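You operate a simulated robot arm through the tools that you are given. There is no shell and no other tool.

The job below is to be done with a simulated robot arm. You get a single attempt, and the scene is never put back.

## Task
Change the hole plate in the post holder for the size on the job card.
Fine: shutter closed for the change; old plate into the silver cup; screw tight, shutter open again. Set down upright: grey hole plate, what you pick out. Where these are worked on the way, their far stop is far enough and under half their travel is too little: screw of the post holder.

It is judged by the outcome, as a careful person would: the job done as asked, and still so three seconds after it is handed in. It fails if anything else is knocked over, pushed out of place, dropped, spilled or broken.

## Robot
A 6-joint arm with a two-finger gripper, fixed in place. Base frame: the origin is at the foot of the arm, x ahead of it, y to its left, z up. Lengths are in m, angles in rad, forces in N, time in s.
Its first joint turns from -2.897 to 2.897 rad. Payload 2.45 kg.
The tool frame sits at the grasp point between the pads (the TCP): z along the fingers, y along the line on which they close. The tips reach 0.02 m beyond it. Largest opening 0.14 m; the body of the gripper starts 0.168 m behind the TCP.
Orientation is that of the tool frame in the base frame, as a unit quaternion [w, x, y, z]. With the fingers straight down and closing along the base's y, the tool's x points along the base's -x, its y along +y and its z along -z.

## Interface
- The arm moves only by the tool servo_tool. Its argument "targets" is a list of rows, each a list of 7 numbers: the shift along the base's x, y, z in units of 150 mm (1.0 is 150 mm), then the turn, a rotation vector about the base's x, y, z in units of 45 degrees (1.0 is 45 degrees), then the opening in per cent of the stroke, from 0 (shut) to 100 (fully open). In form: [[x, y, z, ax, ay, az, claw], ...]. A call has 1 to 20 rows; each row is the pose to reach, as a shift and turn from the pose commanded when the call began. A call with a number of a shift or a turn outside -1 to 1 is refused whole. A row lasts 0.2 s, in which the tool goes at most 0.05 m and 0.15 rad; a call with a longer step from one row to the next is refused whole, and so is a gripper value outside its range. Where a pose cannot be reached the arm comes as near as it can. A force on the tool above 90 N (or 10 N above the force at the start of the call, whichever is more), or a blocked arm, ends the call early, and 0.2 s more pass. The fingers move at their own pace (about 0.045 m/s each) and stop on an object; they squeeze with about 21 N. The grip force told is the motor's: it shows also when the fingers shut on nothing. Time passes only in rows, and 0.2 s behind the last, so rows that repeat a pose let the fingers close. It gives the time, the measured TCP pose, the force on the tool (base axes), the opening and the grip force at its end, in the units of the frame above (readings bear some noise), with the torque about the TCP (base axes, N m) and any sound that the robot's microphone picked up, and new pictures: "pictures" is both (left out), scene, wrist or none.
- Cameras (640 x 400 px; columns grow to the right, rows downward): "scene" is fixed at [0.3981, -0.5001, 1.4412]; the picture's right is [0.68, -0.73, 0.00], its down [-0.35, -0.32, -0.88] and it looks along [0.65, 0.60, -0.47] (base axes); focal length 299 px, centre (320, 200). "wrist" rides on the gripper at [0.078, 0.011, -0.209] in the tool frame; the picture's right is [-0.14, 0.99, 0.00], its down [-0.92, -0.13, -0.37] and it looks along [-0.37, -0.05, 0.93] (tool axes); focal length 280 px, centre (320, 200). There is no depth. A picture from a camera that has moved, and an enlarged one, comes with that camera's place and axes in the base frame and with its lens. The place of the scene camera against the robot may be out by one fixed shift of up to 0.012 m in any direction.
- close_up(camera, box): a new picture of the part [left, top, right, bottom] of that camera's present view, enlarged. The clock stands still meanwhile.
- hand_in(): hands the job in; it is judged then, once.

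Places have to be worked out from the pictures, the camera data and where the tool is seen. Open the gripper and draw the arm clear of the work before you hand the job in, unless the task says otherwise.

The tools are called after ">>>" as a command line: name --pt "numbers of a row" for each row, then --argument value for the rest, lists and objects as JSON in quotes. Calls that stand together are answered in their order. servo_tool: Moves the arm, as the interface text tells. Its arguments: {"type":"object","properties":{"targets":{"type":"array","items":{"type":"array","items":{"type":"number"}}},"pictures":{"type":"string","enum":["both","scene","wrist","none"]}},"required":["targets"]} The other tools are called the same way: close_up (camera, box) takes an enlarged picture of a part of a camera's view; hand_in () hands the job in.

At the start:

```text
time: 0.0
tcp_pos: [0.6723, 0.286, 1.2946]
tool_rot: [0.0, 0.0, 1.0, -0.001]
contact_force: [-0.3, 0.1, -0.8]
wrist_torque: [-0.05, -0.03, -0.02]
finger_gap: 0.14
grip_force: 0.1
```

scene: 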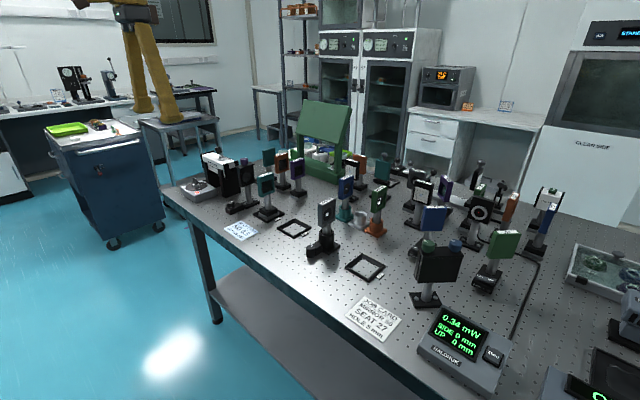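
wrist: 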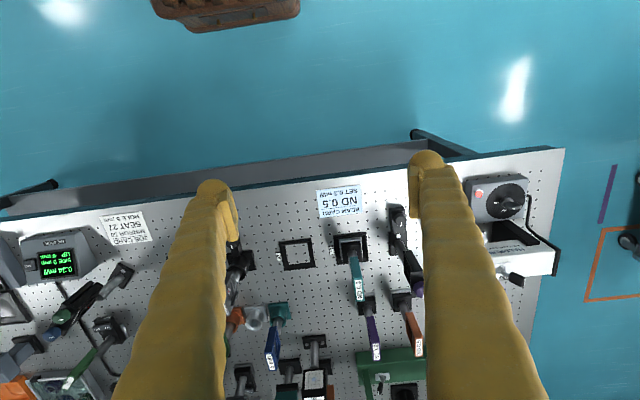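

I'll start by enlarging the pictures to read the cards and find the post holder, cup and plates.

>>> close_up --camera "scene" --box '[320, 200, 520, 390]'

>>> close_up --camera "scene" --box '[170, 130, 330, 260]'

>>> close_up --camera "scene" --box '[300, 140, 460, 270]'

>>> close_up --camera "scene" --box '[420, 170, 580, 300]'

>>> close_up --camera "scene" --box '[540, 230, 640, 400]'

>>> close_up --camera "wrist" --box '[0, 200, 240, 400]'

>>> close_up --camera "wrist" --box '[220, 170, 440, 400]'

```text
2.11 times, centred on (420, 295) of scene
camera zoom: at [0.3981, -0.5001, 1.4412], right [0.68, -0.73, 0.0], down [-0.35, -0.32, -0.88], along [0.65, 0.6, -0.47], focal length 628 px, centre (110, 0)
```

zoom: 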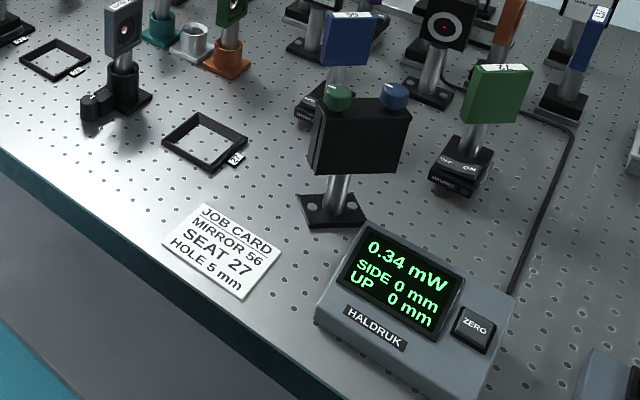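

```text
3.08 times, centred on (250, 195) of scene
camera zoom: at [0.3981, -0.5001, 1.4412], right [0.68, -0.73, 0.0], down [-0.35, -0.32, -0.88], along [0.65, 0.6, -0.47], focal length 919 px, centre (535, 215)
```

zoom: 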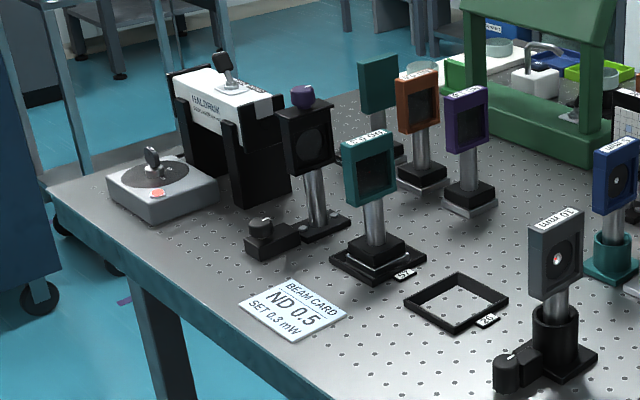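

```text
3.08 times, centred on (380, 205) of scene
camera zoom: at [0.3981, -0.5001, 1.4412], right [0.68, -0.73, 0.0], down [-0.35, -0.32, -0.88], along [0.65, 0.6, -0.47], focal length 919 px, centre (135, 185)
```

zoom: 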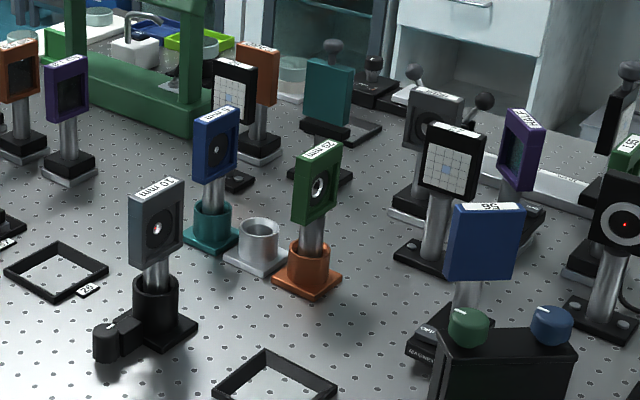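

```text
3.08 times, centred on (500, 235) of scene
camera zoom: at [0.3981, -0.5001, 1.4412], right [0.68, -0.73, 0.0], down [-0.35, -0.32, -0.88], along [0.65, 0.6, -0.47], focal length 919 px, centre (-234, 92)
```

zoom: 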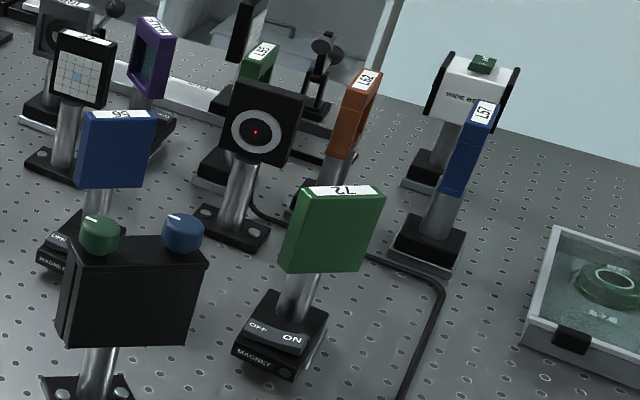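

```text
2.35 times, centred on (590, 315) of scene
camera zoom: at [0.3981, -0.5001, 1.4412], right [0.68, -0.73, 0.0], down [-0.35, -0.32, -0.88], along [0.65, 0.6, -0.47], focal length 702 px, centre (-315, -71)
```

zoom: 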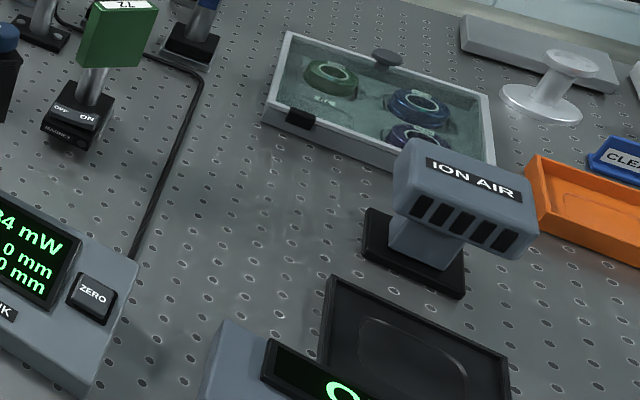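

```text
2.00 times, centred on (120, 300) of wrist
camera zoom: at [0.5953, 0.2972, 1.5057], right [0.14, 0.99, 0.0], down [0.92, -0.13, 0.37], along [0.37, -0.05, -0.93], focal length 561 px, centre (720, 0)
```

zoom: 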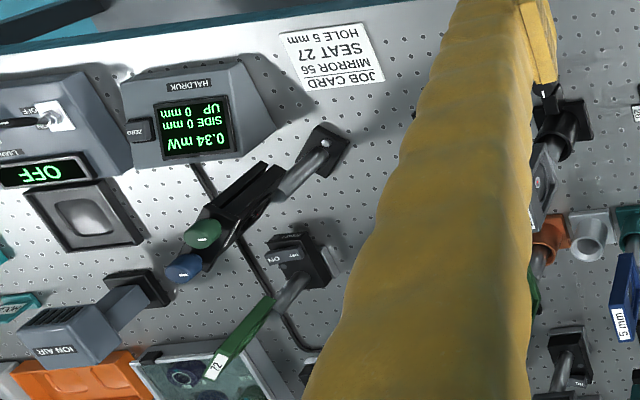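

```text
1.74 times, centred on (330, 285) of wrist
camera zoom: at [0.5953, 0.2972, 1.5057], right [0.14, 0.99, 0.0], down [0.92, -0.13, 0.37], along [0.37, -0.05, -0.93], focal length 488 px, centre (303, 52)
```

zoom: 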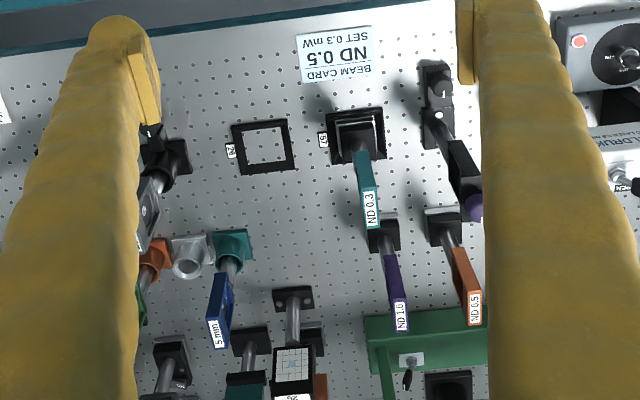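

The job card calls for the 5 mm hole, which is the blue plate in the teal cup. The grey 10 mm plate is in the black post holder near (0.99, 0.02), the silver cup is near (1.17, 0.02), and the shutter stands by the laser. I'll move the arm across at this height for a closer view of the post holder.

>>> servo_tool --pt "0 -0.3 0 0 0 0 100" --pt "0 -0.6 0 0 0 0 100" --pt "0 -0.9 0 0 0 0 100" --pt "0 -1.0 0 0 0 0 100" --pictures "wrist"

>>> servo_tool --pt "0 -0.3 0 0 0 0 100" --pt "0 -0.6 0 0 0 0 100" --pt "0 -0.77 0 0 0 0 100" --pt "0 -0.77 0 0 0 0 100" --pictures "both"

```text
time: 1.0
tcp_pos: [0.6727, 0.1363, 1.2966]
tool_rot: [0.0, 0.0, 1.0, 0.0]
contact_force: [-0.4, -0.2, -0.1]
wrist_torque: [0.05, 0.02, 0.0]
finger_gap: 0.1401
grip_force: 0.2
camera wrist: at [0.5959, 0.1469, 1.5058], right [0.14, 0.99, 0.0], down [0.92, -0.13, 0.37], along [0.36, -0.05, -0.93], focal length 280 px, centre (320, 200)
```

wrist: 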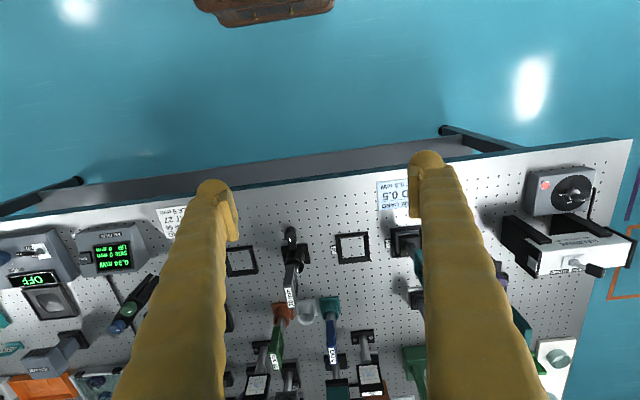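

```text
time: 2.0
tcp_pos: [0.673, 0.0215, 1.2942]
tool_rot: [-0.001, 0.0, 1.0, 0.001]
contact_force: [0.8, 0.9, -0.1]
wrist_torque: [0.01, 0.02, -0.01]
finger_gap: 0.1402
grip_force: 0.0
camera wrist: at [0.5953, 0.0309, 1.5038], right [0.14, 0.99, 0.0], down [0.92, -0.13, 0.37], along [0.37, -0.05, -0.93], focal length 280 px, centre (320, 200)
```

scene: 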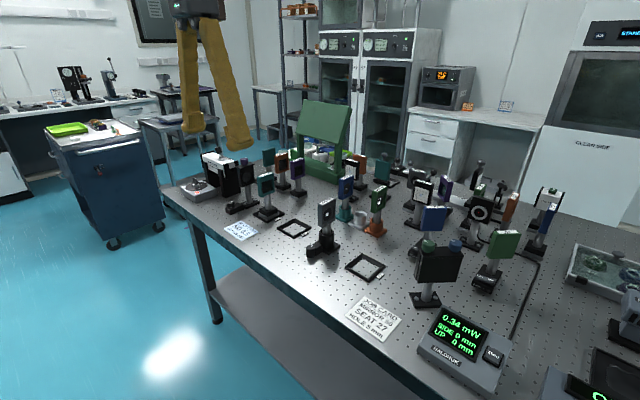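
wrist: 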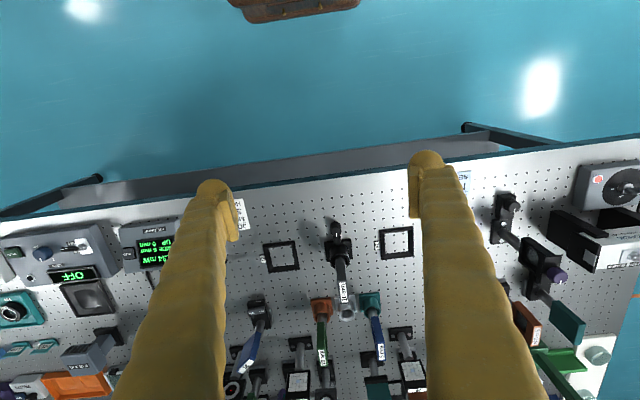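

>>> close_up --camera "wrist" --box '[230, 200, 430, 400]'

>>> close_up --camera "wrist" --box '[460, 130, 640, 340]'

>>> close_up --camera "wrist" --box '[310, 210, 390, 330]'

>>> close_up --camera "scene" --box '[220, 140, 300, 220]'

>>> close_up --camera "scene" --box '[290, 180, 370, 260]'

```text
2.00 times, centred on (330, 300) of wrist
camera zoom: at [0.5953, 0.0309, 1.5038], right [0.14, 0.99, 0.0], down [0.92, -0.13, 0.37], along [0.37, -0.05, -0.93], focal length 561 px, centre (300, 0)
```

zoom: 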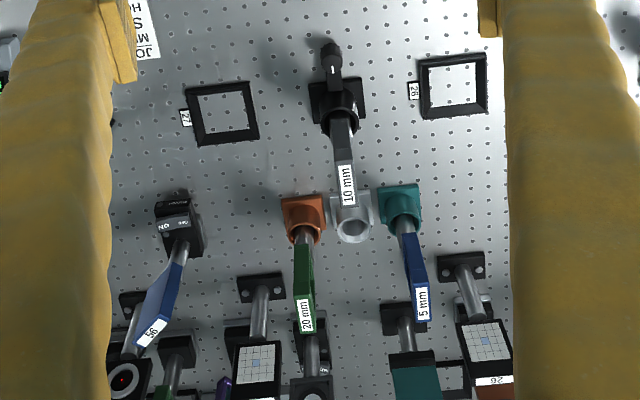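

```text
1.90 times, centred on (550, 235) of wrist
camera zoom: at [0.5953, 0.0309, 1.5038], right [0.14, 0.99, 0.0], down [0.92, -0.13, 0.37], along [0.37, -0.05, -0.93], focal length 534 px, centre (-118, 133)
```

zoom: 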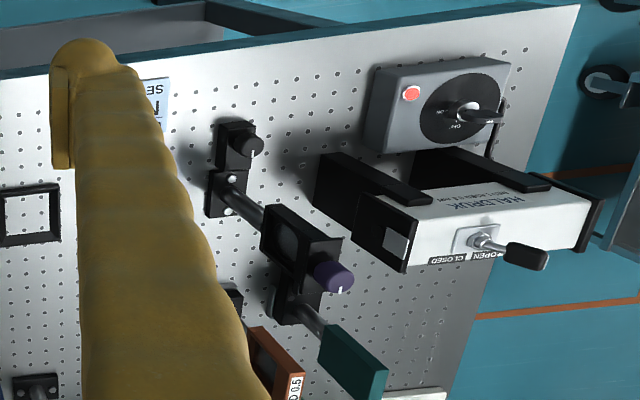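

```text
3.33 times, centred on (350, 270) of wrist
camera zoom: at [0.5953, 0.0309, 1.5038], right [0.14, 0.99, 0.0], down [0.92, -0.13, 0.37], along [0.37, -0.05, -0.93], focal length 935 px, centre (220, -33)
```

zoom: 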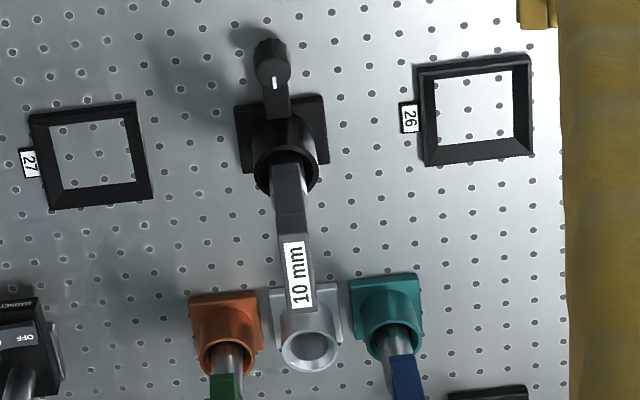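

```text
5.00 times, centred on (260, 180) of scene
camera zoom: at [0.3981, -0.5001, 1.4412], right [0.68, -0.73, 0.0], down [-0.35, -0.32, -0.88], along [0.65, 0.6, -0.47], focal length 1493 px, centre (620, 300)
```

zoom: 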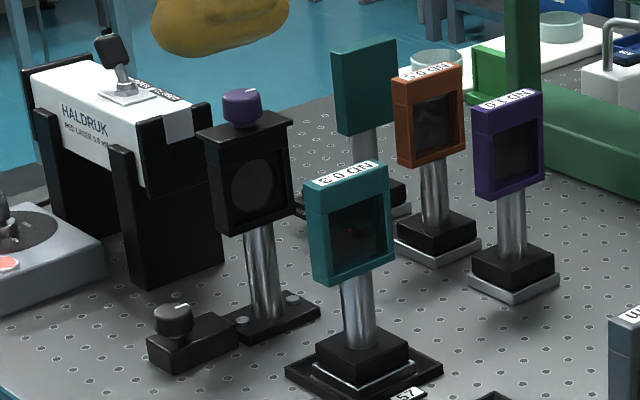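

```text
5.00 times, centred on (330, 220) of scene
camera zoom: at [0.3981, -0.5001, 1.4412], right [0.68, -0.73, 0.0], down [-0.35, -0.32, -0.88], along [0.65, 0.6, -0.47], focal length 1493 px, centre (270, 100)
```

zoom: 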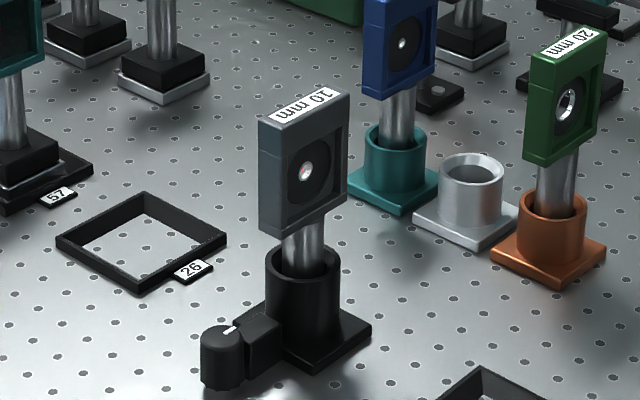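

The laser at the left has a lever on top marked OPEN/CLOSED, which is the shutter. The post holder's screw looks like a small knob at about (0.92, 0.02, 0.89). I'll move lower and closer to see the screw properly.

>>> servo_tool --pt "0.2 0 -0.2 0 0 0 100" --pt "0.4 0 -0.4 0 0 0 100" --pt "0.6 0 -0.6 0 0 0 100" --pt "0.8 0 -0.8 0 0 0 100" --pt "0.95 0 -1.0 0 0 0 100" --pt "0.95 0 -1.0 0 0 0 100" --pictures "wrist"

>>> close_up --camera "wrist" --box '[220, 120, 420, 320]'

```text
time: 3.4
tcp_pos: [0.8192, 0.0199, 1.1443]
tool_rot: [0.0, 0.0, 1.0, 0.0]
contact_force: [0.2, 0.2, 0.3]
wrist_torque: [-0.01, 0.02, 0.02]
finger_gap: 0.1401
grip_force: 0.1
camera wrist: at [0.7404, 0.0311, 1.3542], right [0.14, 0.99, 0.0], down [0.92, -0.13, 0.37], along [0.37, -0.05, -0.93], focal length 280 px, centre (320, 200)
```

wrist: 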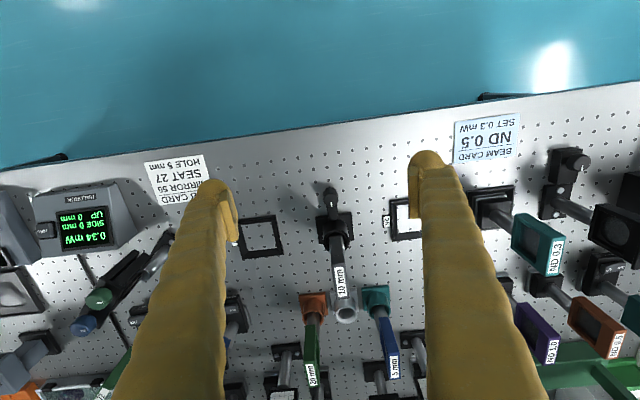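

```text
2.00 times, centred on (320, 220) of wrist
camera zoom: at [0.7404, 0.0311, 1.3542], right [0.14, 0.99, 0.0], down [0.92, -0.13, 0.37], along [0.37, -0.05, -0.93], focal length 561 px, centre (320, 160)
```

zoom: 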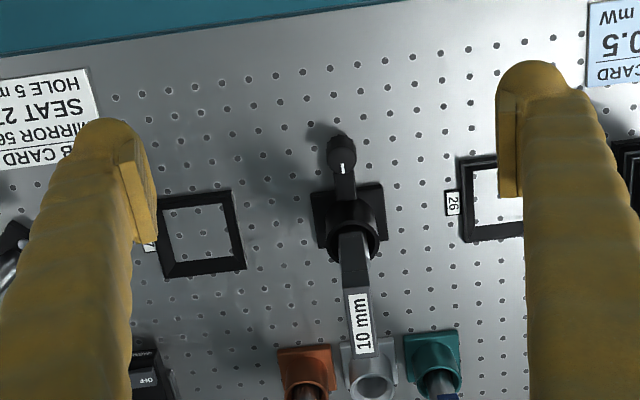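

>>> close_up --camera "wrist" --box '[300, 170, 380, 250]'

>>> close_up --camera "wrist" --box '[280, 250, 420, 390]'

>>> close_up --camera "scene" --box '[200, 140, 250, 200]'

>>> close_up --camera "scene" --box '[330, 190, 390, 250]'

```text
5.00 times, centred on (340, 210) of wrist
camera zoom: at [0.7404, 0.0311, 1.3542], right [0.14, 0.99, 0.0], down [0.92, -0.13, 0.37], along [0.37, -0.05, -0.93], focal length 1402 px, centre (220, 150)
```

zoom: 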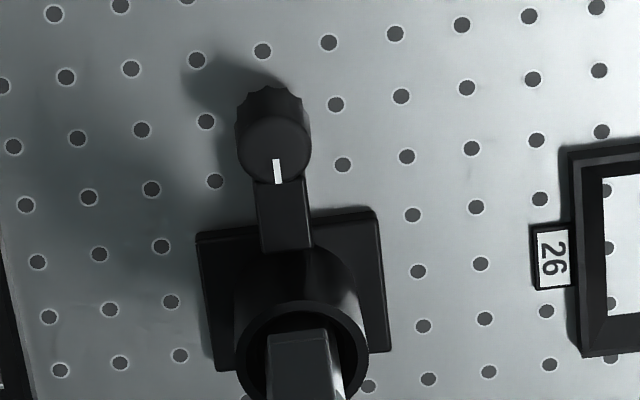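

```text
2.86 times, centred on (350, 320) of wrist
camera zoom: at [0.7404, 0.0311, 1.3542], right [0.14, 0.99, 0.0], down [0.92, -0.13, 0.37], along [0.37, -0.05, -0.93], focal length 801 px, centre (234, -143)
```

zoom: 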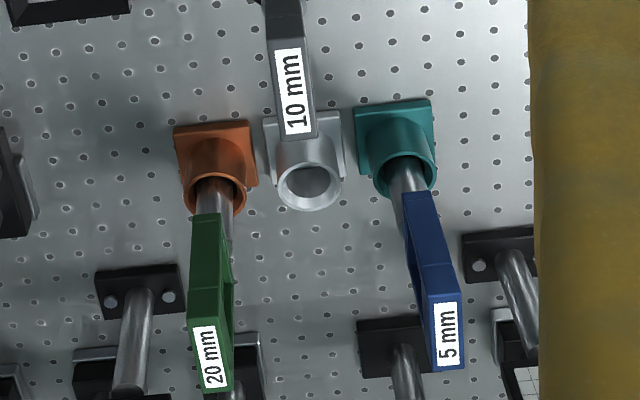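

```text
6.67 times, centred on (225, 170) of scene
camera zoom: at [0.3981, -0.5001, 1.4412], right [0.68, -0.73, 0.0], down [-0.35, -0.32, -0.88], along [0.65, 0.6, -0.47], focal length 1990 px, centre (953, 400)
```

zoom: 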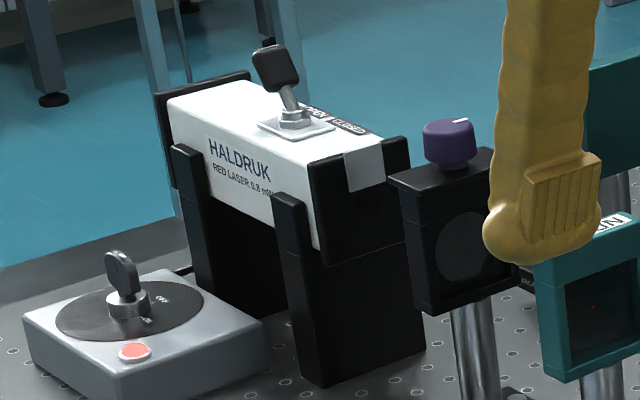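

```text
6.67 times, centred on (360, 220) of scene
camera zoom: at [0.3981, -0.5001, 1.4412], right [0.68, -0.73, 0.0], down [-0.35, -0.32, -0.88], along [0.65, 0.6, -0.47], focal length 1990 px, centre (53, 67)
```

zoom: 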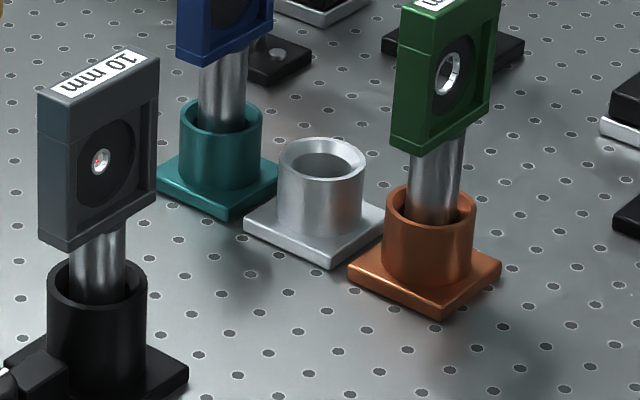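

The screw is a vertical-axis knob with its white mark pointing at the collar. The shutter lever on the laser is tilted toward OPEN (+y). I'll raise the arm and move over toward the laser to inspect the lever.

>>> servo_tool --pt "0 0.2 0.25 0 0 0 100" --pt "0 0.4 0.5 0 0 0 100" --pt "0 0.65 0.7 0 0 0 100" --pt "0 0.95 0.75 0 0 0 100" --pt "0 1.0 0.75 0 0 0 100" --pictures "none"

>>> servo_tool --pt "-0.1 0.3 0 0 0 0 100" --pt "-0.2 0.6 0 0 0 0 100" --pt "-0.3 0.9 0 0 0 0 100" --pt "-0.3 1.0 0 0 0 0 100" --pictures "none"

>>> servo_tool --pt "0 0.3 0 0 0 0 100" --pt "0 0.6 0 0 0 0 100" --pt "0 0.9 0 0 0 0 100" --pt "0 1.0 0 0 0 0 100" --pictures "both"

```text
time: 4.6
tcp_pos: [0.8173, 0.1711, 1.2585]
tool_rot: [0.001, 0.0, 1.0, 0.0]
contact_force: [-0.8, 0.8, 0.3]
wrist_torque: [0.01, -0.01, 0.02]
finger_gap: 0.1399
grip_force: 0.1
```

```text
time: 5.6
tcp_pos: [0.7702, 0.3218, 1.2604]
tool_rot: [0.0, 0.0, 1.0, 0.0]
contact_force: [0.6, -1.2, -0.1]
wrist_torque: [-0.01, 0.02, 0.01]
finger_gap: 0.1398
grip_force: 0.0
```

```text
time: 6.6
tcp_pos: [0.7688, 0.4725, 1.259]
tool_rot: [0.0, 0.001, 1.0, -0.001]
contact_force: [-0.1, 0.1, 0.3]
wrist_torque: [0.03, -0.02, 0.01]
finger_gap: 0.14
grip_force: 0.0
camera wrist: at [0.6923, 0.4823, 1.4683], right [0.14, 0.99, 0.0], down [0.92, -0.13, 0.37], along [0.37, -0.05, -0.93], focal length 280 px, centre (320, 200)
```

scene: 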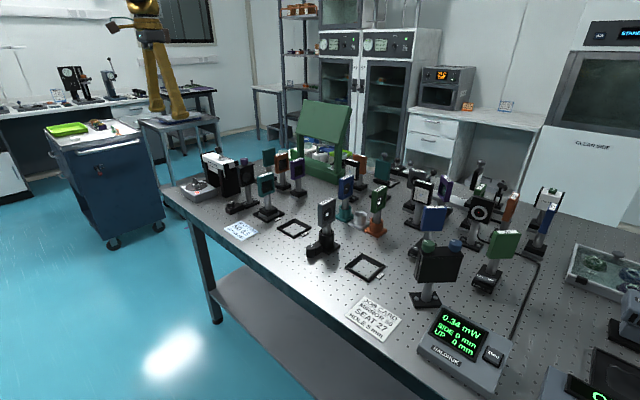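
wrist: 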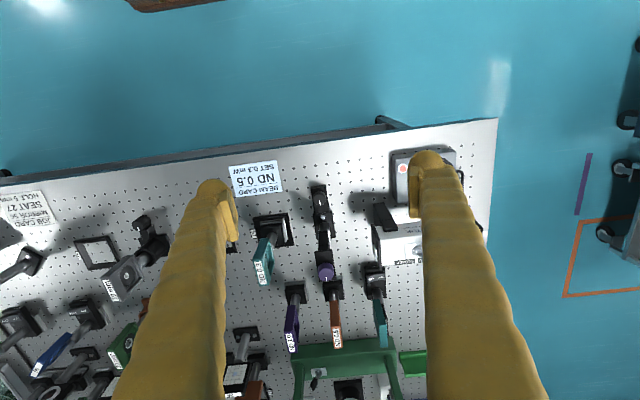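

I need to see the lever between the fingers, so I'll move further left and yaw the tool toward the laser.

>>> servo_tool --pt "0 0.2 0 0 0 0.17 100" --pt "-0.1 0.4 0 0 0 0.34 100" --pt "-0.2 0.6 0 0 0 0.51 100" --pt "-0.2 0.8 0 0 0 0.68 100" --pt "-0.2 0.9 0 0 0 0.68 100" --pt "-0.2 0.9 0 0 0 0.68 100" --pictures "wrist"

>>> close_up --camera "wrist" --box '[220, 160, 420, 360]'

```text
time: 8.0
tcp_pos: [0.7395, 0.6075, 1.2579]
tool_rot: [0.0, -0.264, 0.964, 0.0]
contact_force: [-0.3, -0.1, -0.1]
wrist_torque: [0.0, 0.0, -0.01]
finger_gap: 0.1399
grip_force: 0.1
camera wrist: at [0.6683, 0.5767, 1.4677], right [-0.39, 0.92, 0.0], down [0.86, 0.36, 0.37], along [0.34, 0.14, -0.93], focal length 280 px, centre (320, 200)
```

wrist: 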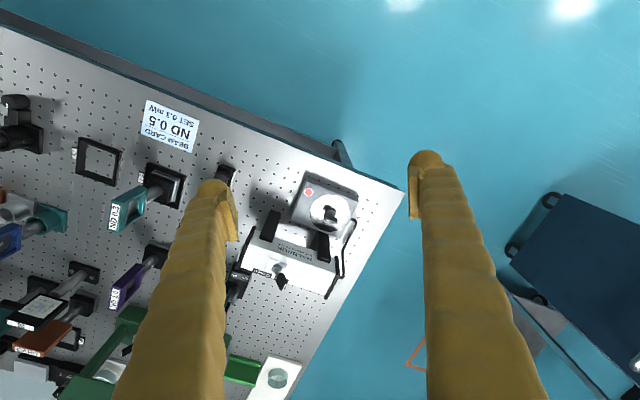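

```text
2.00 times, centred on (320, 260) of wrist
camera zoom: at [0.6683, 0.5767, 1.4677], right [-0.39, 0.92, 0.0], down [0.86, 0.36, 0.37], along [0.34, 0.14, -0.93], focal length 561 px, centre (320, 80)
```

zoom: 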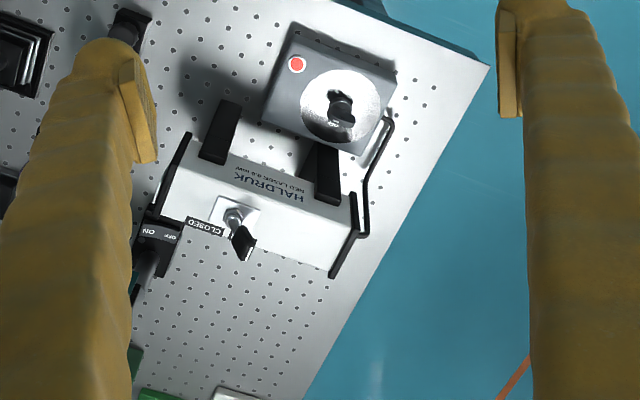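

The lever's bushing is near (1.00, 0.625, 1.005) and its knob near (1.00, 0.637, 1.04), leaning toward OPEN. That is beyond tool-down reach, so I'll tilt the tool forward about 55° here and take another look.

>>> servo_tool --pt "0 0 0 0.0935 -0.158 0 70" --pt "0 0 0 0.187 -0.316 0 43" --pt "0 0 0 0.28 -0.474 0 43" --pt "0 0 0 0.374 -0.632 0 43" --pt "0 0 0 0.467 -0.79 0 43" --pt "0 0 0 0.561 -0.948 0 43" --pt "0 0 0 0.592 -1.0 0 43" --pt "0 0 0 0.592 -1.0 0 43" --pictures "both"

```text
time: 9.8
tcp_pos: [0.7398, 0.6063, 1.2582]
tool_rot: [0.425, -0.238, 0.866, 0.117]
contact_force: [-0.3, -0.7, 0.1]
wrist_torque: [-0.03, -0.02, 0.0]
finger_gap: 0.06
grip_force: 0.1
camera wrist: at [0.552, 0.5069, 1.3254], right [-0.43, 0.89, 0.11], down [0.3, 0.03, 0.95], along [0.85, 0.45, -0.28], focal length 280 px, centre (320, 200)
```

scene: 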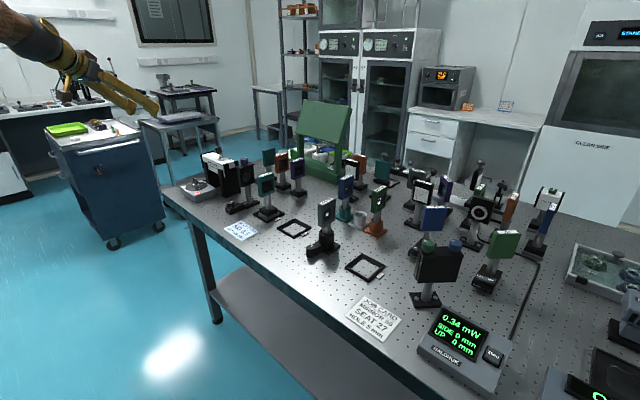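
wrist: 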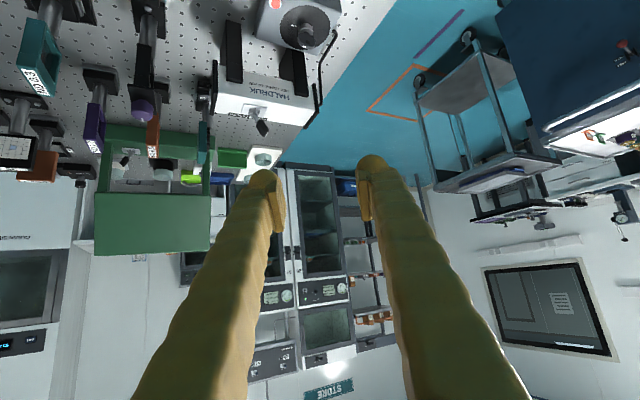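

>>> close_up --camera "wrist" --box '[200, 50, 340, 170]'

```text
3.33 times, centred on (270, 110) of wrist
camera zoom: at [0.552, 0.5069, 1.3254], right [-0.43, 0.89, 0.11], down [0.3, 0.03, 0.95], along [0.85, 0.45, -0.28], focal length 935 px, centre (487, 500)
```

zoom: 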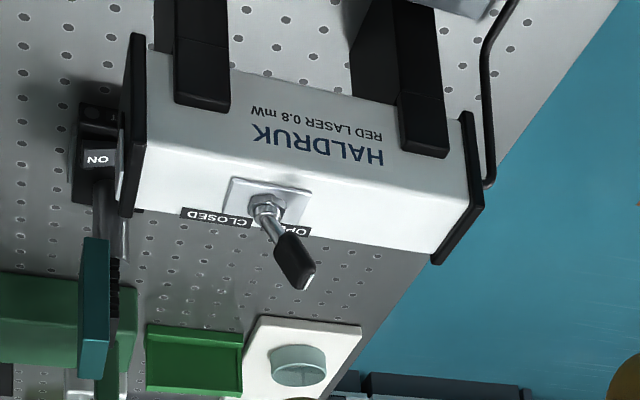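

The view confirms it: CLOSED is on the exit side (-y), and the lever knob is centred near (1.00, 0.640, 1.041), leaning to OPEN. I'll move to a pre-approach pose behind it with the fingers 6 cm apart.

>>> servo_tool --pt "0.18 -0.04 -0.15 0 0 0 43" --pt "0.37 -0.08 -0.31 0 0 0 43" --pt "0.55 -0.12 -0.47 0 0 0 43" --pt "0.74 -0.16 -0.63 0 0 0 43" --pt "0.93 -0.2 -0.79 0 0 0 43" --pt "0.93 -0.2 -0.79 0 0 0 43" --pictures "both"

```text
time: 11.2
tcp_pos: [0.8799, 0.5774, 1.1378]
tool_rot: [0.426, -0.237, 0.866, 0.116]
contact_force: [-0.5, -0.6, 0.5]
wrist_torque: [0.0, 0.03, 0.02]
finger_gap: 0.0601
grip_force: 0.2
camera wrist: at [0.6917, 0.4781, 1.205], right [-0.43, 0.9, 0.11], down [0.3, 0.03, 0.95], along [0.85, 0.45, -0.28], focal length 280 px, centre (320, 200)
```

scene: 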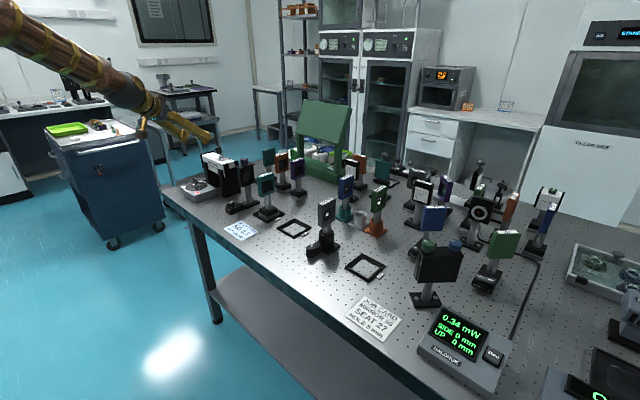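
wrist: 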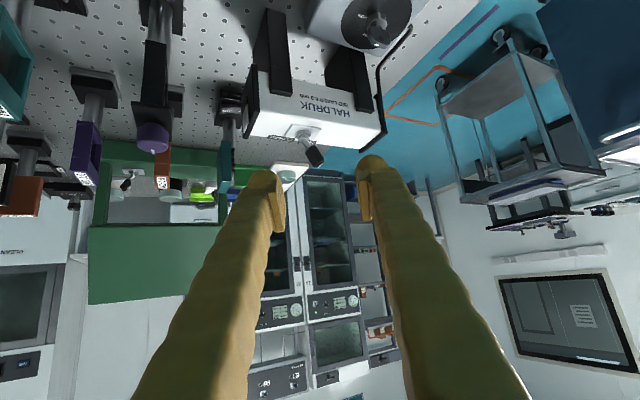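

The pose tracks well and the lever lines up between the fingers. I'll continue most of the way in and check again.

>>> servo_tool --pt "0.18 0.095 -0.14 0 0 0 43" --pt "0.36 0.19 -0.28 0 0 0 43" --pt "0.53 0.283 -0.42 0 0 0 43" --pt "0.53 0.283 -0.42 0 0 0 43" --pictures "both"

>>> close_up --camera "wrist" --box '[220, 60, 420, 260]'

>>> close_up --camera "scene" --box '[180, 120, 260, 200]'

```text
time: 12.2
tcp_pos: [0.9606, 0.6176, 1.0746]
tool_rot: [0.425, -0.236, 0.866, 0.116]
contact_force: [-0.1, 0.4, 0.2]
wrist_torque: [-0.03, 0.02, 0.02]
finger_gap: 0.0601
grip_force: 0.1
camera wrist: at [0.772, 0.5188, 1.1411], right [-0.43, 0.9, 0.11], down [0.3, 0.03, 0.95], along [0.85, 0.44, -0.28], focal length 280 px, centre (320, 200)
```

scene: 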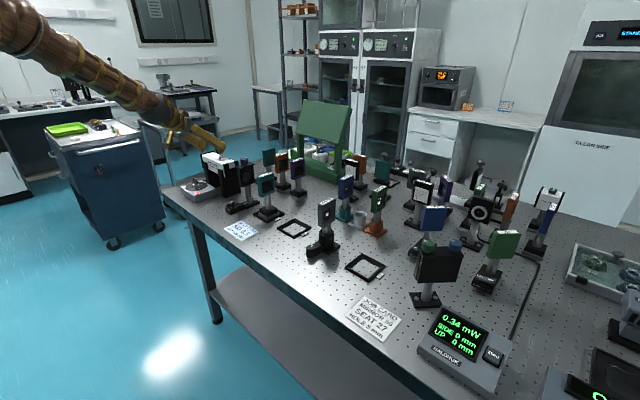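
wrist: 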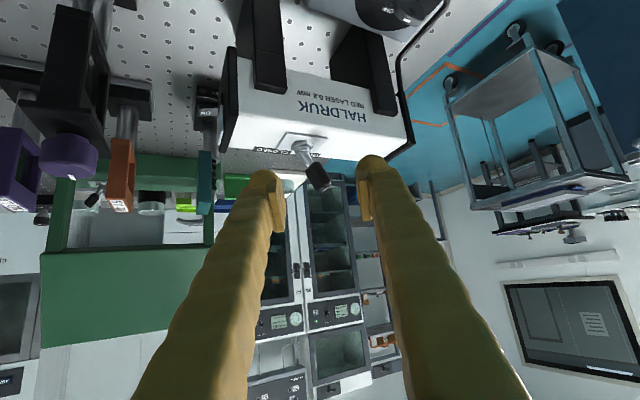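

```text
2.00 times, centred on (320, 160) of wrist
camera zoom: at [0.772, 0.5188, 1.1411], right [-0.43, 0.9, 0.11], down [0.3, 0.03, 0.95], along [0.85, 0.44, -0.28], focal length 561 px, centre (320, 280)
```

zoom: 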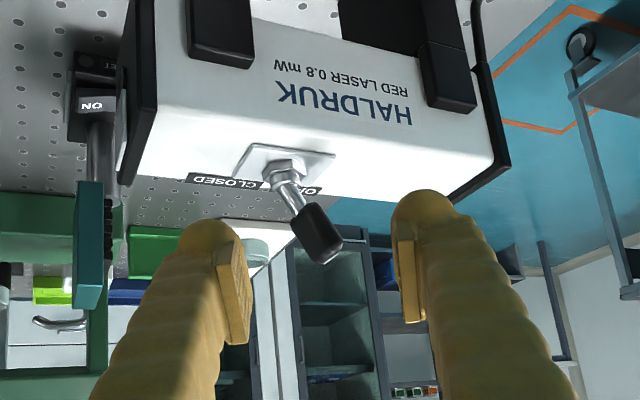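

```text
5.00 times, centred on (220, 160) of scene
camera zoom: at [0.3981, -0.5001, 1.4412], right [0.68, -0.73, 0.0], down [-0.35, -0.32, -0.88], along [0.65, 0.6, -0.47], focal length 1493 px, centre (820, 400)
```

zoom: 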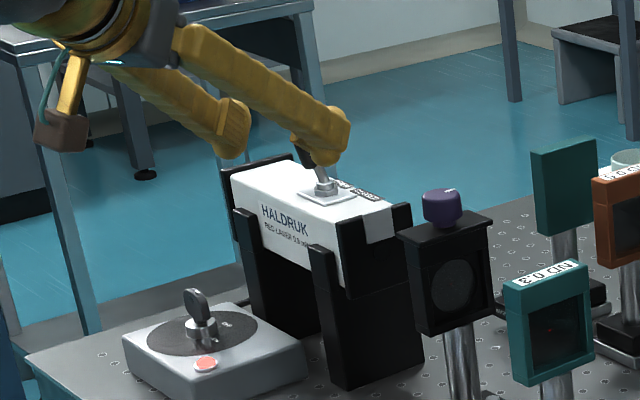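

The lever knob is squarely between the fingertips. I'll move forward the last 5 cm so the fingers straddle it.

>>> servo_tool --pt "0.09 0.05 -0.055 0 0 0 43" --pt "0.18 0.1 -0.11 0 0 0 43" --pt "0.265 0.15 -0.16 0 0 0 43" --pt "0.265 0.15 -0.16 0 0 0 43" --pictures "both"

>>> close_up --camera "wrist" --box '[220, 60, 420, 260]'

>>> close_up --camera "scene" --box '[180, 120, 260, 200]'

```text
time: 13.2
tcp_pos: [0.9988, 0.6409, 1.0517]
tool_rot: [0.425, -0.238, 0.866, 0.117]
contact_force: [-0.3, -0.5, 0.5]
wrist_torque: [0.0, 0.0, -0.02]
finger_gap: 0.0601
grip_force: 0.0
camera wrist: at [0.8114, 0.5412, 1.1186], right [-0.43, 0.9, 0.11], down [0.3, 0.03, 0.95], along [0.85, 0.45, -0.28], focal length 280 px, centre (320, 200)
```

scene: 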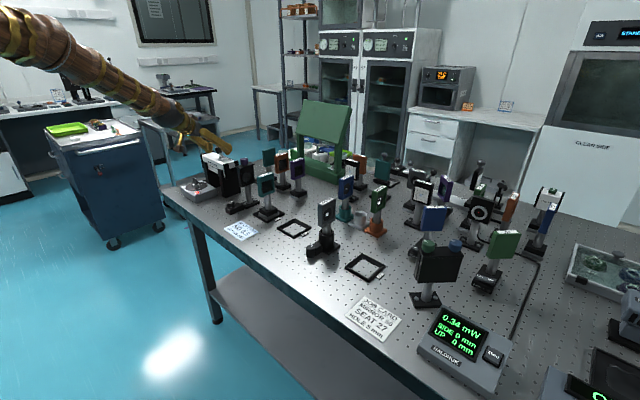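
wrist: 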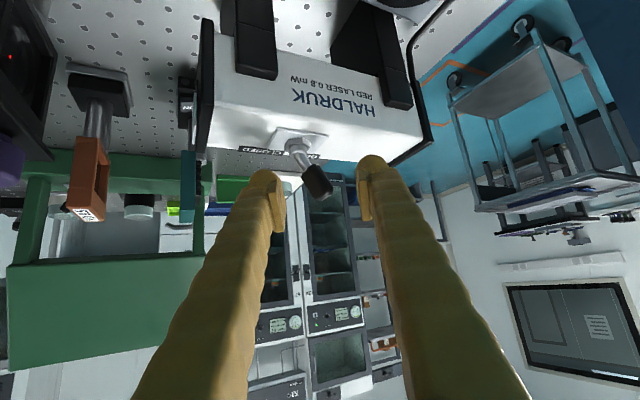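

```text
2.00 times, centred on (320, 160) of wrist
camera zoom: at [0.8114, 0.5412, 1.1186], right [-0.43, 0.9, 0.11], down [0.3, 0.03, 0.95], along [0.85, 0.45, -0.28], focal length 561 px, centre (320, 280)
```

zoom: 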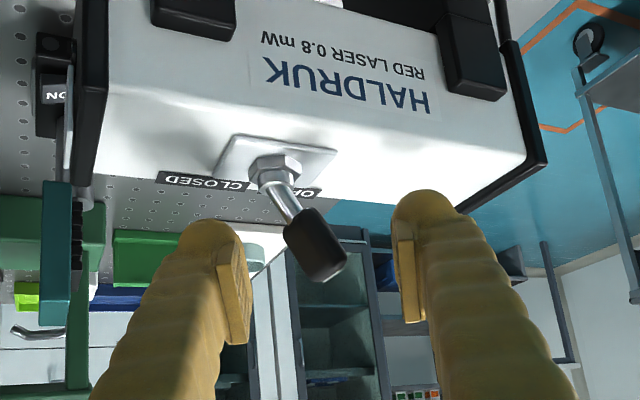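

```text
5.00 times, centred on (220, 160) of scene
camera zoom: at [0.3981, -0.5001, 1.4412], right [0.68, -0.73, 0.0], down [-0.35, -0.32, -0.88], along [0.65, 0.6, -0.47], focal length 1493 px, centre (820, 400)
```

zoom: 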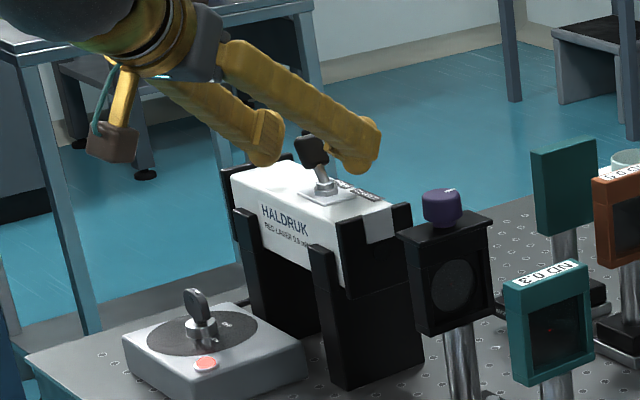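

The fingers straddle the lever knob. I'll lower a few mm and push toward CLOSED (-y) in small steps, watching the force.

>>> servo_tool --pt "0 0 -0.04 0 0 0 43" --pt "0 -0.07 -0.04 0 0 0 43" --pt "0 -0.14 -0.04 0 0 0 43" --pt "0 -0.2 -0.04 0 0 0 43" --pt "0 -0.23 -0.04 0 0 0 43" --pt "0 -0.25 -0.04 0 0 0 43" --pictures "wrist"

>>> close_up --camera "wrist" --box '[220, 60, 420, 260]'

```text
time: 14.6
tcp_pos: [0.9989, 0.6026, 1.0468]
tool_rot: [0.424, -0.239, 0.866, 0.117]
contact_force: [-0.3, 0.4, 0.1]
wrist_torque: [-0.04, 0.0, 0.0]
finger_gap: 0.0605
grip_force: 0.7
camera wrist: at [0.8109, 0.5037, 1.1142], right [-0.43, 0.9, 0.11], down [0.3, 0.03, 0.95], along [0.85, 0.45, -0.28], focal length 280 px, centre (320, 200)
```

wrist: 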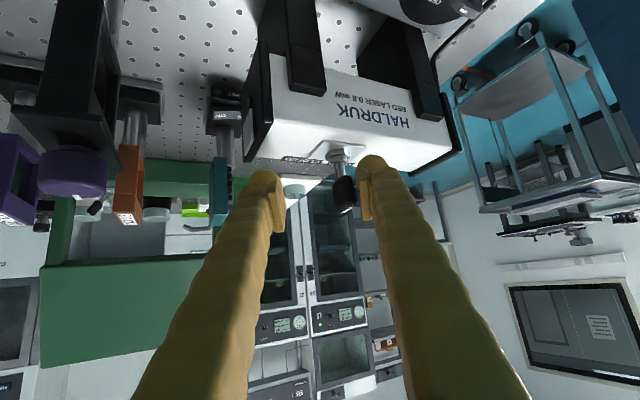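

```text
2.00 times, centred on (320, 160) of wrist
camera zoom: at [0.8109, 0.5037, 1.1142], right [-0.43, 0.9, 0.11], down [0.3, 0.03, 0.95], along [0.85, 0.45, -0.28], focal length 561 px, centre (320, 280)
```

zoom: 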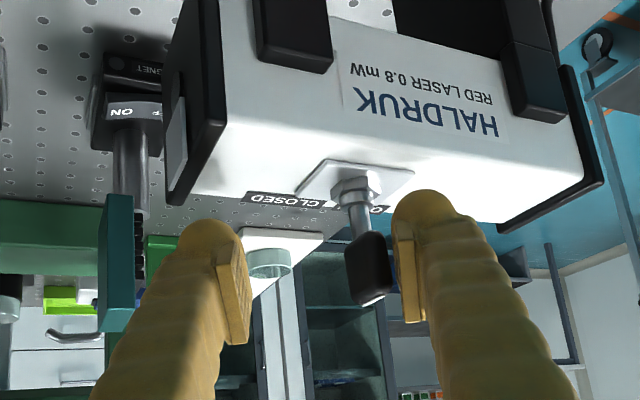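

The lever is following and is now about upright, with very little force. I'll continue pushing toward CLOSED.

>>> servo_tool --pt "0 -0.05 0 0 0 0 43" --pt "0 -0.1 0 0 0 0 43" --pt "0 -0.13 0 0 0 0 43" --pt "0 -0.13 0 0 0 0 43" --pictures "wrist"

>>> close_up --camera "wrist" --box '[220, 60, 420, 260]'

```text
time: 15.6
tcp_pos: [0.9984, 0.5851, 1.048]
tool_rot: [0.425, -0.238, 0.866, 0.117]
contact_force: [-8.8, 10.9, 4.9]
wrist_torque: [0.29, 0.12, 0.13]
finger_gap: 0.0691
grip_force: 6.6
camera wrist: at [0.8105, 0.4849, 1.1139], right [-0.43, 0.89, 0.11], down [0.3, 0.03, 0.95], along [0.85, 0.45, -0.28], focal length 280 px, centre (320, 200)
```

wrist: 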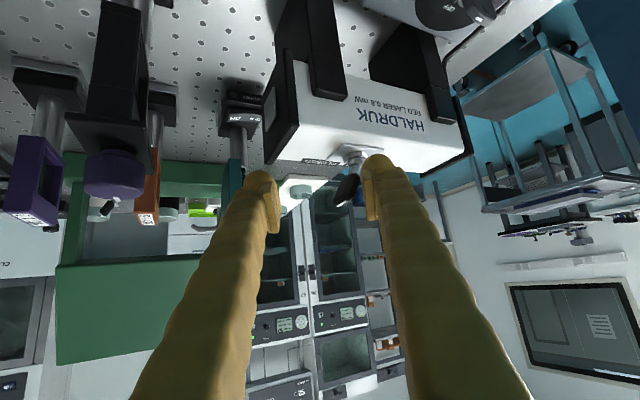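

```text
2.00 times, centred on (320, 160) of wrist
camera zoom: at [0.8105, 0.4849, 1.1139], right [-0.43, 0.89, 0.11], down [0.3, 0.03, 0.95], along [0.85, 0.45, -0.28], focal length 561 px, centre (320, 280)
```

zoom: 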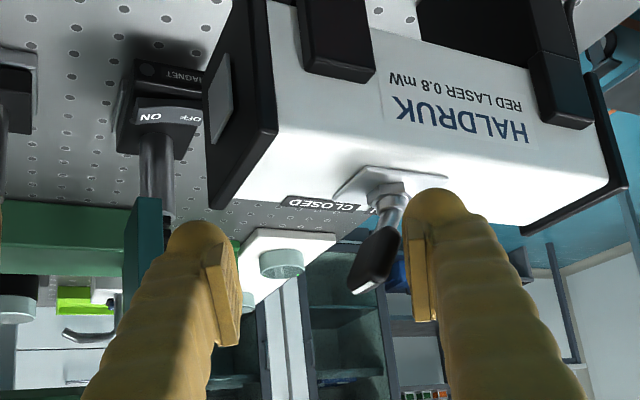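

The lever is now tilted as far toward CLOSED as it was toward OPEN, and the force and widened gap suggest it is at its stop. I'll back off slightly and check the lever and the power meter.

>>> servo_tool --pt "0 0.05 0 0 0 0 43" --pt "0 0.1 0 0 0 0 43" --pt "0 0.13 0 0 0 0 43" --pictures "both"

>>> close_up --camera "wrist" --box '[220, 60, 420, 260]'

>>> close_up --camera "scene" --box '[400, 290, 520, 400]'

>>> close_up --camera "scene" --box '[180, 120, 260, 200]'

```text
time: 16.4
tcp_pos: [0.9991, 0.6038, 1.0457]
tool_rot: [0.426, -0.236, 0.866, 0.117]
contact_force: [0.9, 0.5, -0.3]
wrist_torque: [0.0, 0.02, 0.01]
finger_gap: 0.0602
grip_force: 0.1
camera wrist: at [0.8108, 0.5045, 1.113], right [-0.43, 0.9, 0.11], down [0.3, 0.03, 0.95], along [0.85, 0.44, -0.28], focal length 280 px, centre (320, 200)
```

scene: 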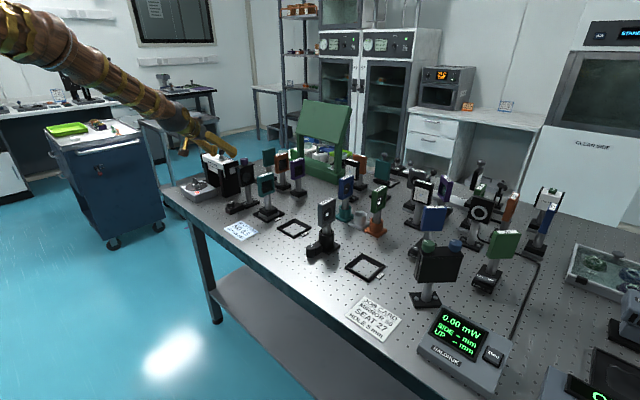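
wrist: 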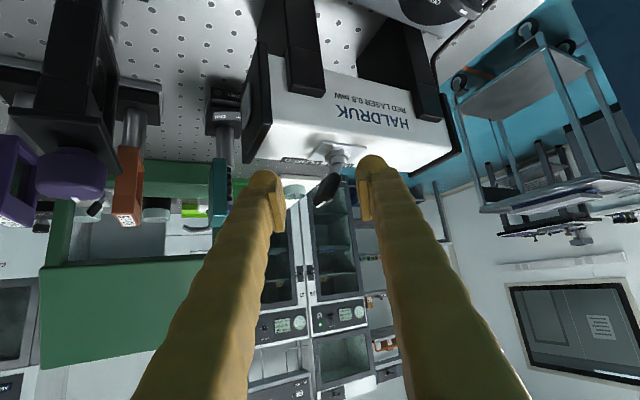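

```text
2.00 times, centred on (320, 160) of wrist
camera zoom: at [0.8108, 0.5045, 1.113], right [-0.43, 0.9, 0.11], down [0.3, 0.03, 0.95], along [0.85, 0.44, -0.28], focal length 561 px, centre (320, 280)
```

zoom: 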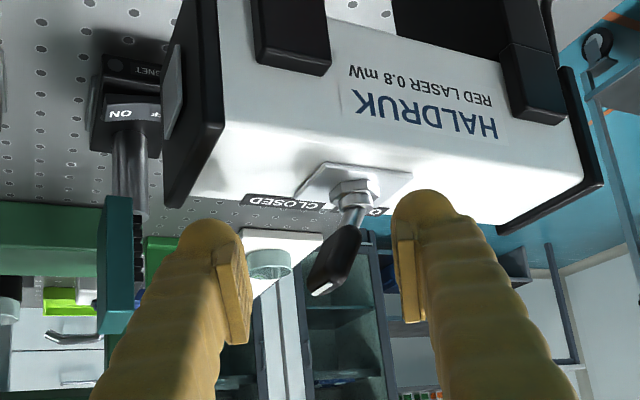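

```text
3.64 times, centred on (460, 345) of scene
camera zoom: at [0.3981, -0.5001, 1.4412], right [0.68, -0.73, 0.0], down [-0.35, -0.32, -0.88], along [0.65, 0.6, -0.47], focal length 1086 px, centre (-189, -327)
```

zoom: 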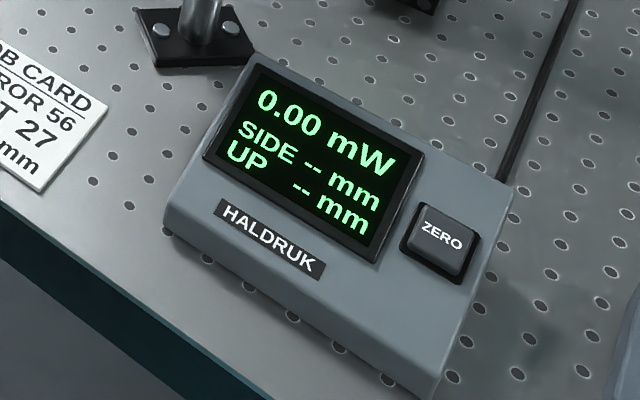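

```text
5.00 times, centred on (220, 160) of scene
camera zoom: at [0.3981, -0.5001, 1.4412], right [0.68, -0.73, 0.0], down [-0.35, -0.32, -0.88], along [0.65, 0.6, -0.47], focal length 1493 px, centre (820, 400)
```

zoom: 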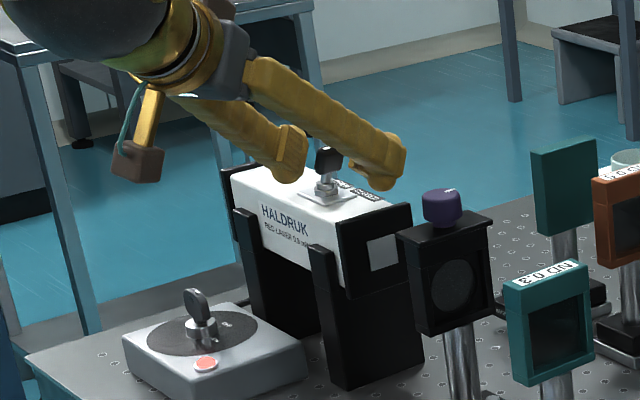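

The shutter is closed: the meter reads 0.00 mW and the flap is down over the exit. I'll back straight out along the tool axis, rise and return the tool to vertical.

>>> servo_tool --pt "-0.18 -0.11 0.16 0 0 0 43" --pt "-0.36 -0.22 0.33 0 0 0 43" --pt "-0.55 -0.33 0.49 0 0 0 43" --pt "-0.7 -0.45 0.7 0 0 0 43" --pt "-0.75 -0.6 0.9 0 0 0 43" --pt "-0.75 -0.65 1.0 0 0 0 43" --pictures "none"

>>> servo_tool --pt "0 -0.2 0.1 -0.09 0.152 0 43" --pt "0 -0.4 0.2 -0.18 0.304 0 43" --pt "0 -0.6 0.3 -0.27 0.456 0 43" --pt "0 -0.8 0.4 -0.36 0.608 0 43" --pt "0 -1.0 0.4 -0.45 0.76 0 43" --pt "0 -1.0 0.4 -0.54 0.912 0 43" --pt "0 -1.0 0.4 -0.592 1.0 0 43" --pt "0 -1.0 0.4 -0.592 1.0 0 43" --pictures "none"

>>> servo_tool --pt "0 -0.25 0 0 0 -0.17 43" --pt "0 -0.5 0 0 0 -0.34 43" --pt "0 -0.75 0 0 0 -0.51 43" --pt "0 -1.0 0 0 0 -0.68 43" --pt "0 -1.0 0 0 0 -0.68 43" --pictures "both"

```text
time: 17.8
tcp_pos: [0.8859, 0.5061, 1.1976]
tool_rot: [0.425, -0.237, 0.866, 0.116]
contact_force: [0.0, 0.1, 1.4]
wrist_torque: [-0.03, -0.02, -0.01]
finger_gap: 0.0602
grip_force: 0.1
```

```text
time: 19.6
tcp_pos: [0.8858, 0.357, 1.2593]
tool_rot: [-0.001, -0.264, 0.965, -0.001]
contact_force: [0.2, 0.9, 0.2]
wrist_torque: [0.02, -0.01, 0.01]
finger_gap: 0.0601
grip_force: 0.1
```

```text
time: 20.8
tcp_pos: [0.8863, 0.2049, 1.2594]
tool_rot: [0.0, 0.001, 1.0, 0.0]
contact_force: [0.1, -0.2, -1.0]
wrist_torque: [-0.02, -0.03, 0.0]
finger_gap: 0.0604
grip_force: 0.1
camera wrist: at [0.809, 0.2154, 1.468], right [0.14, 0.99, 0.0], down [0.92, -0.13, 0.37], along [0.37, -0.05, -0.93], focal length 280 px, centre (320, 200)
```

scene: 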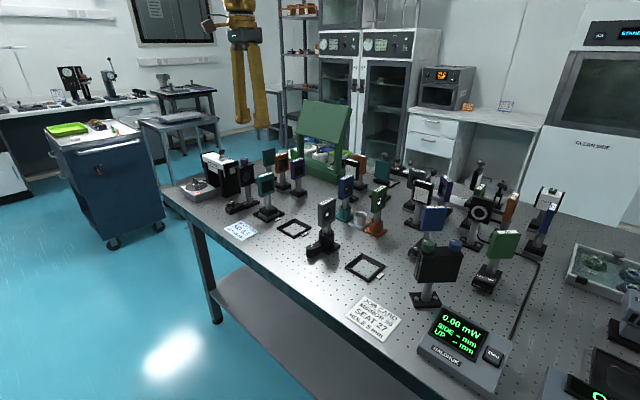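
wrist: 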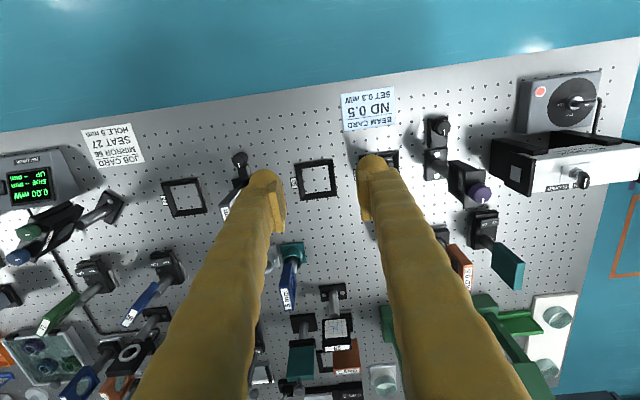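

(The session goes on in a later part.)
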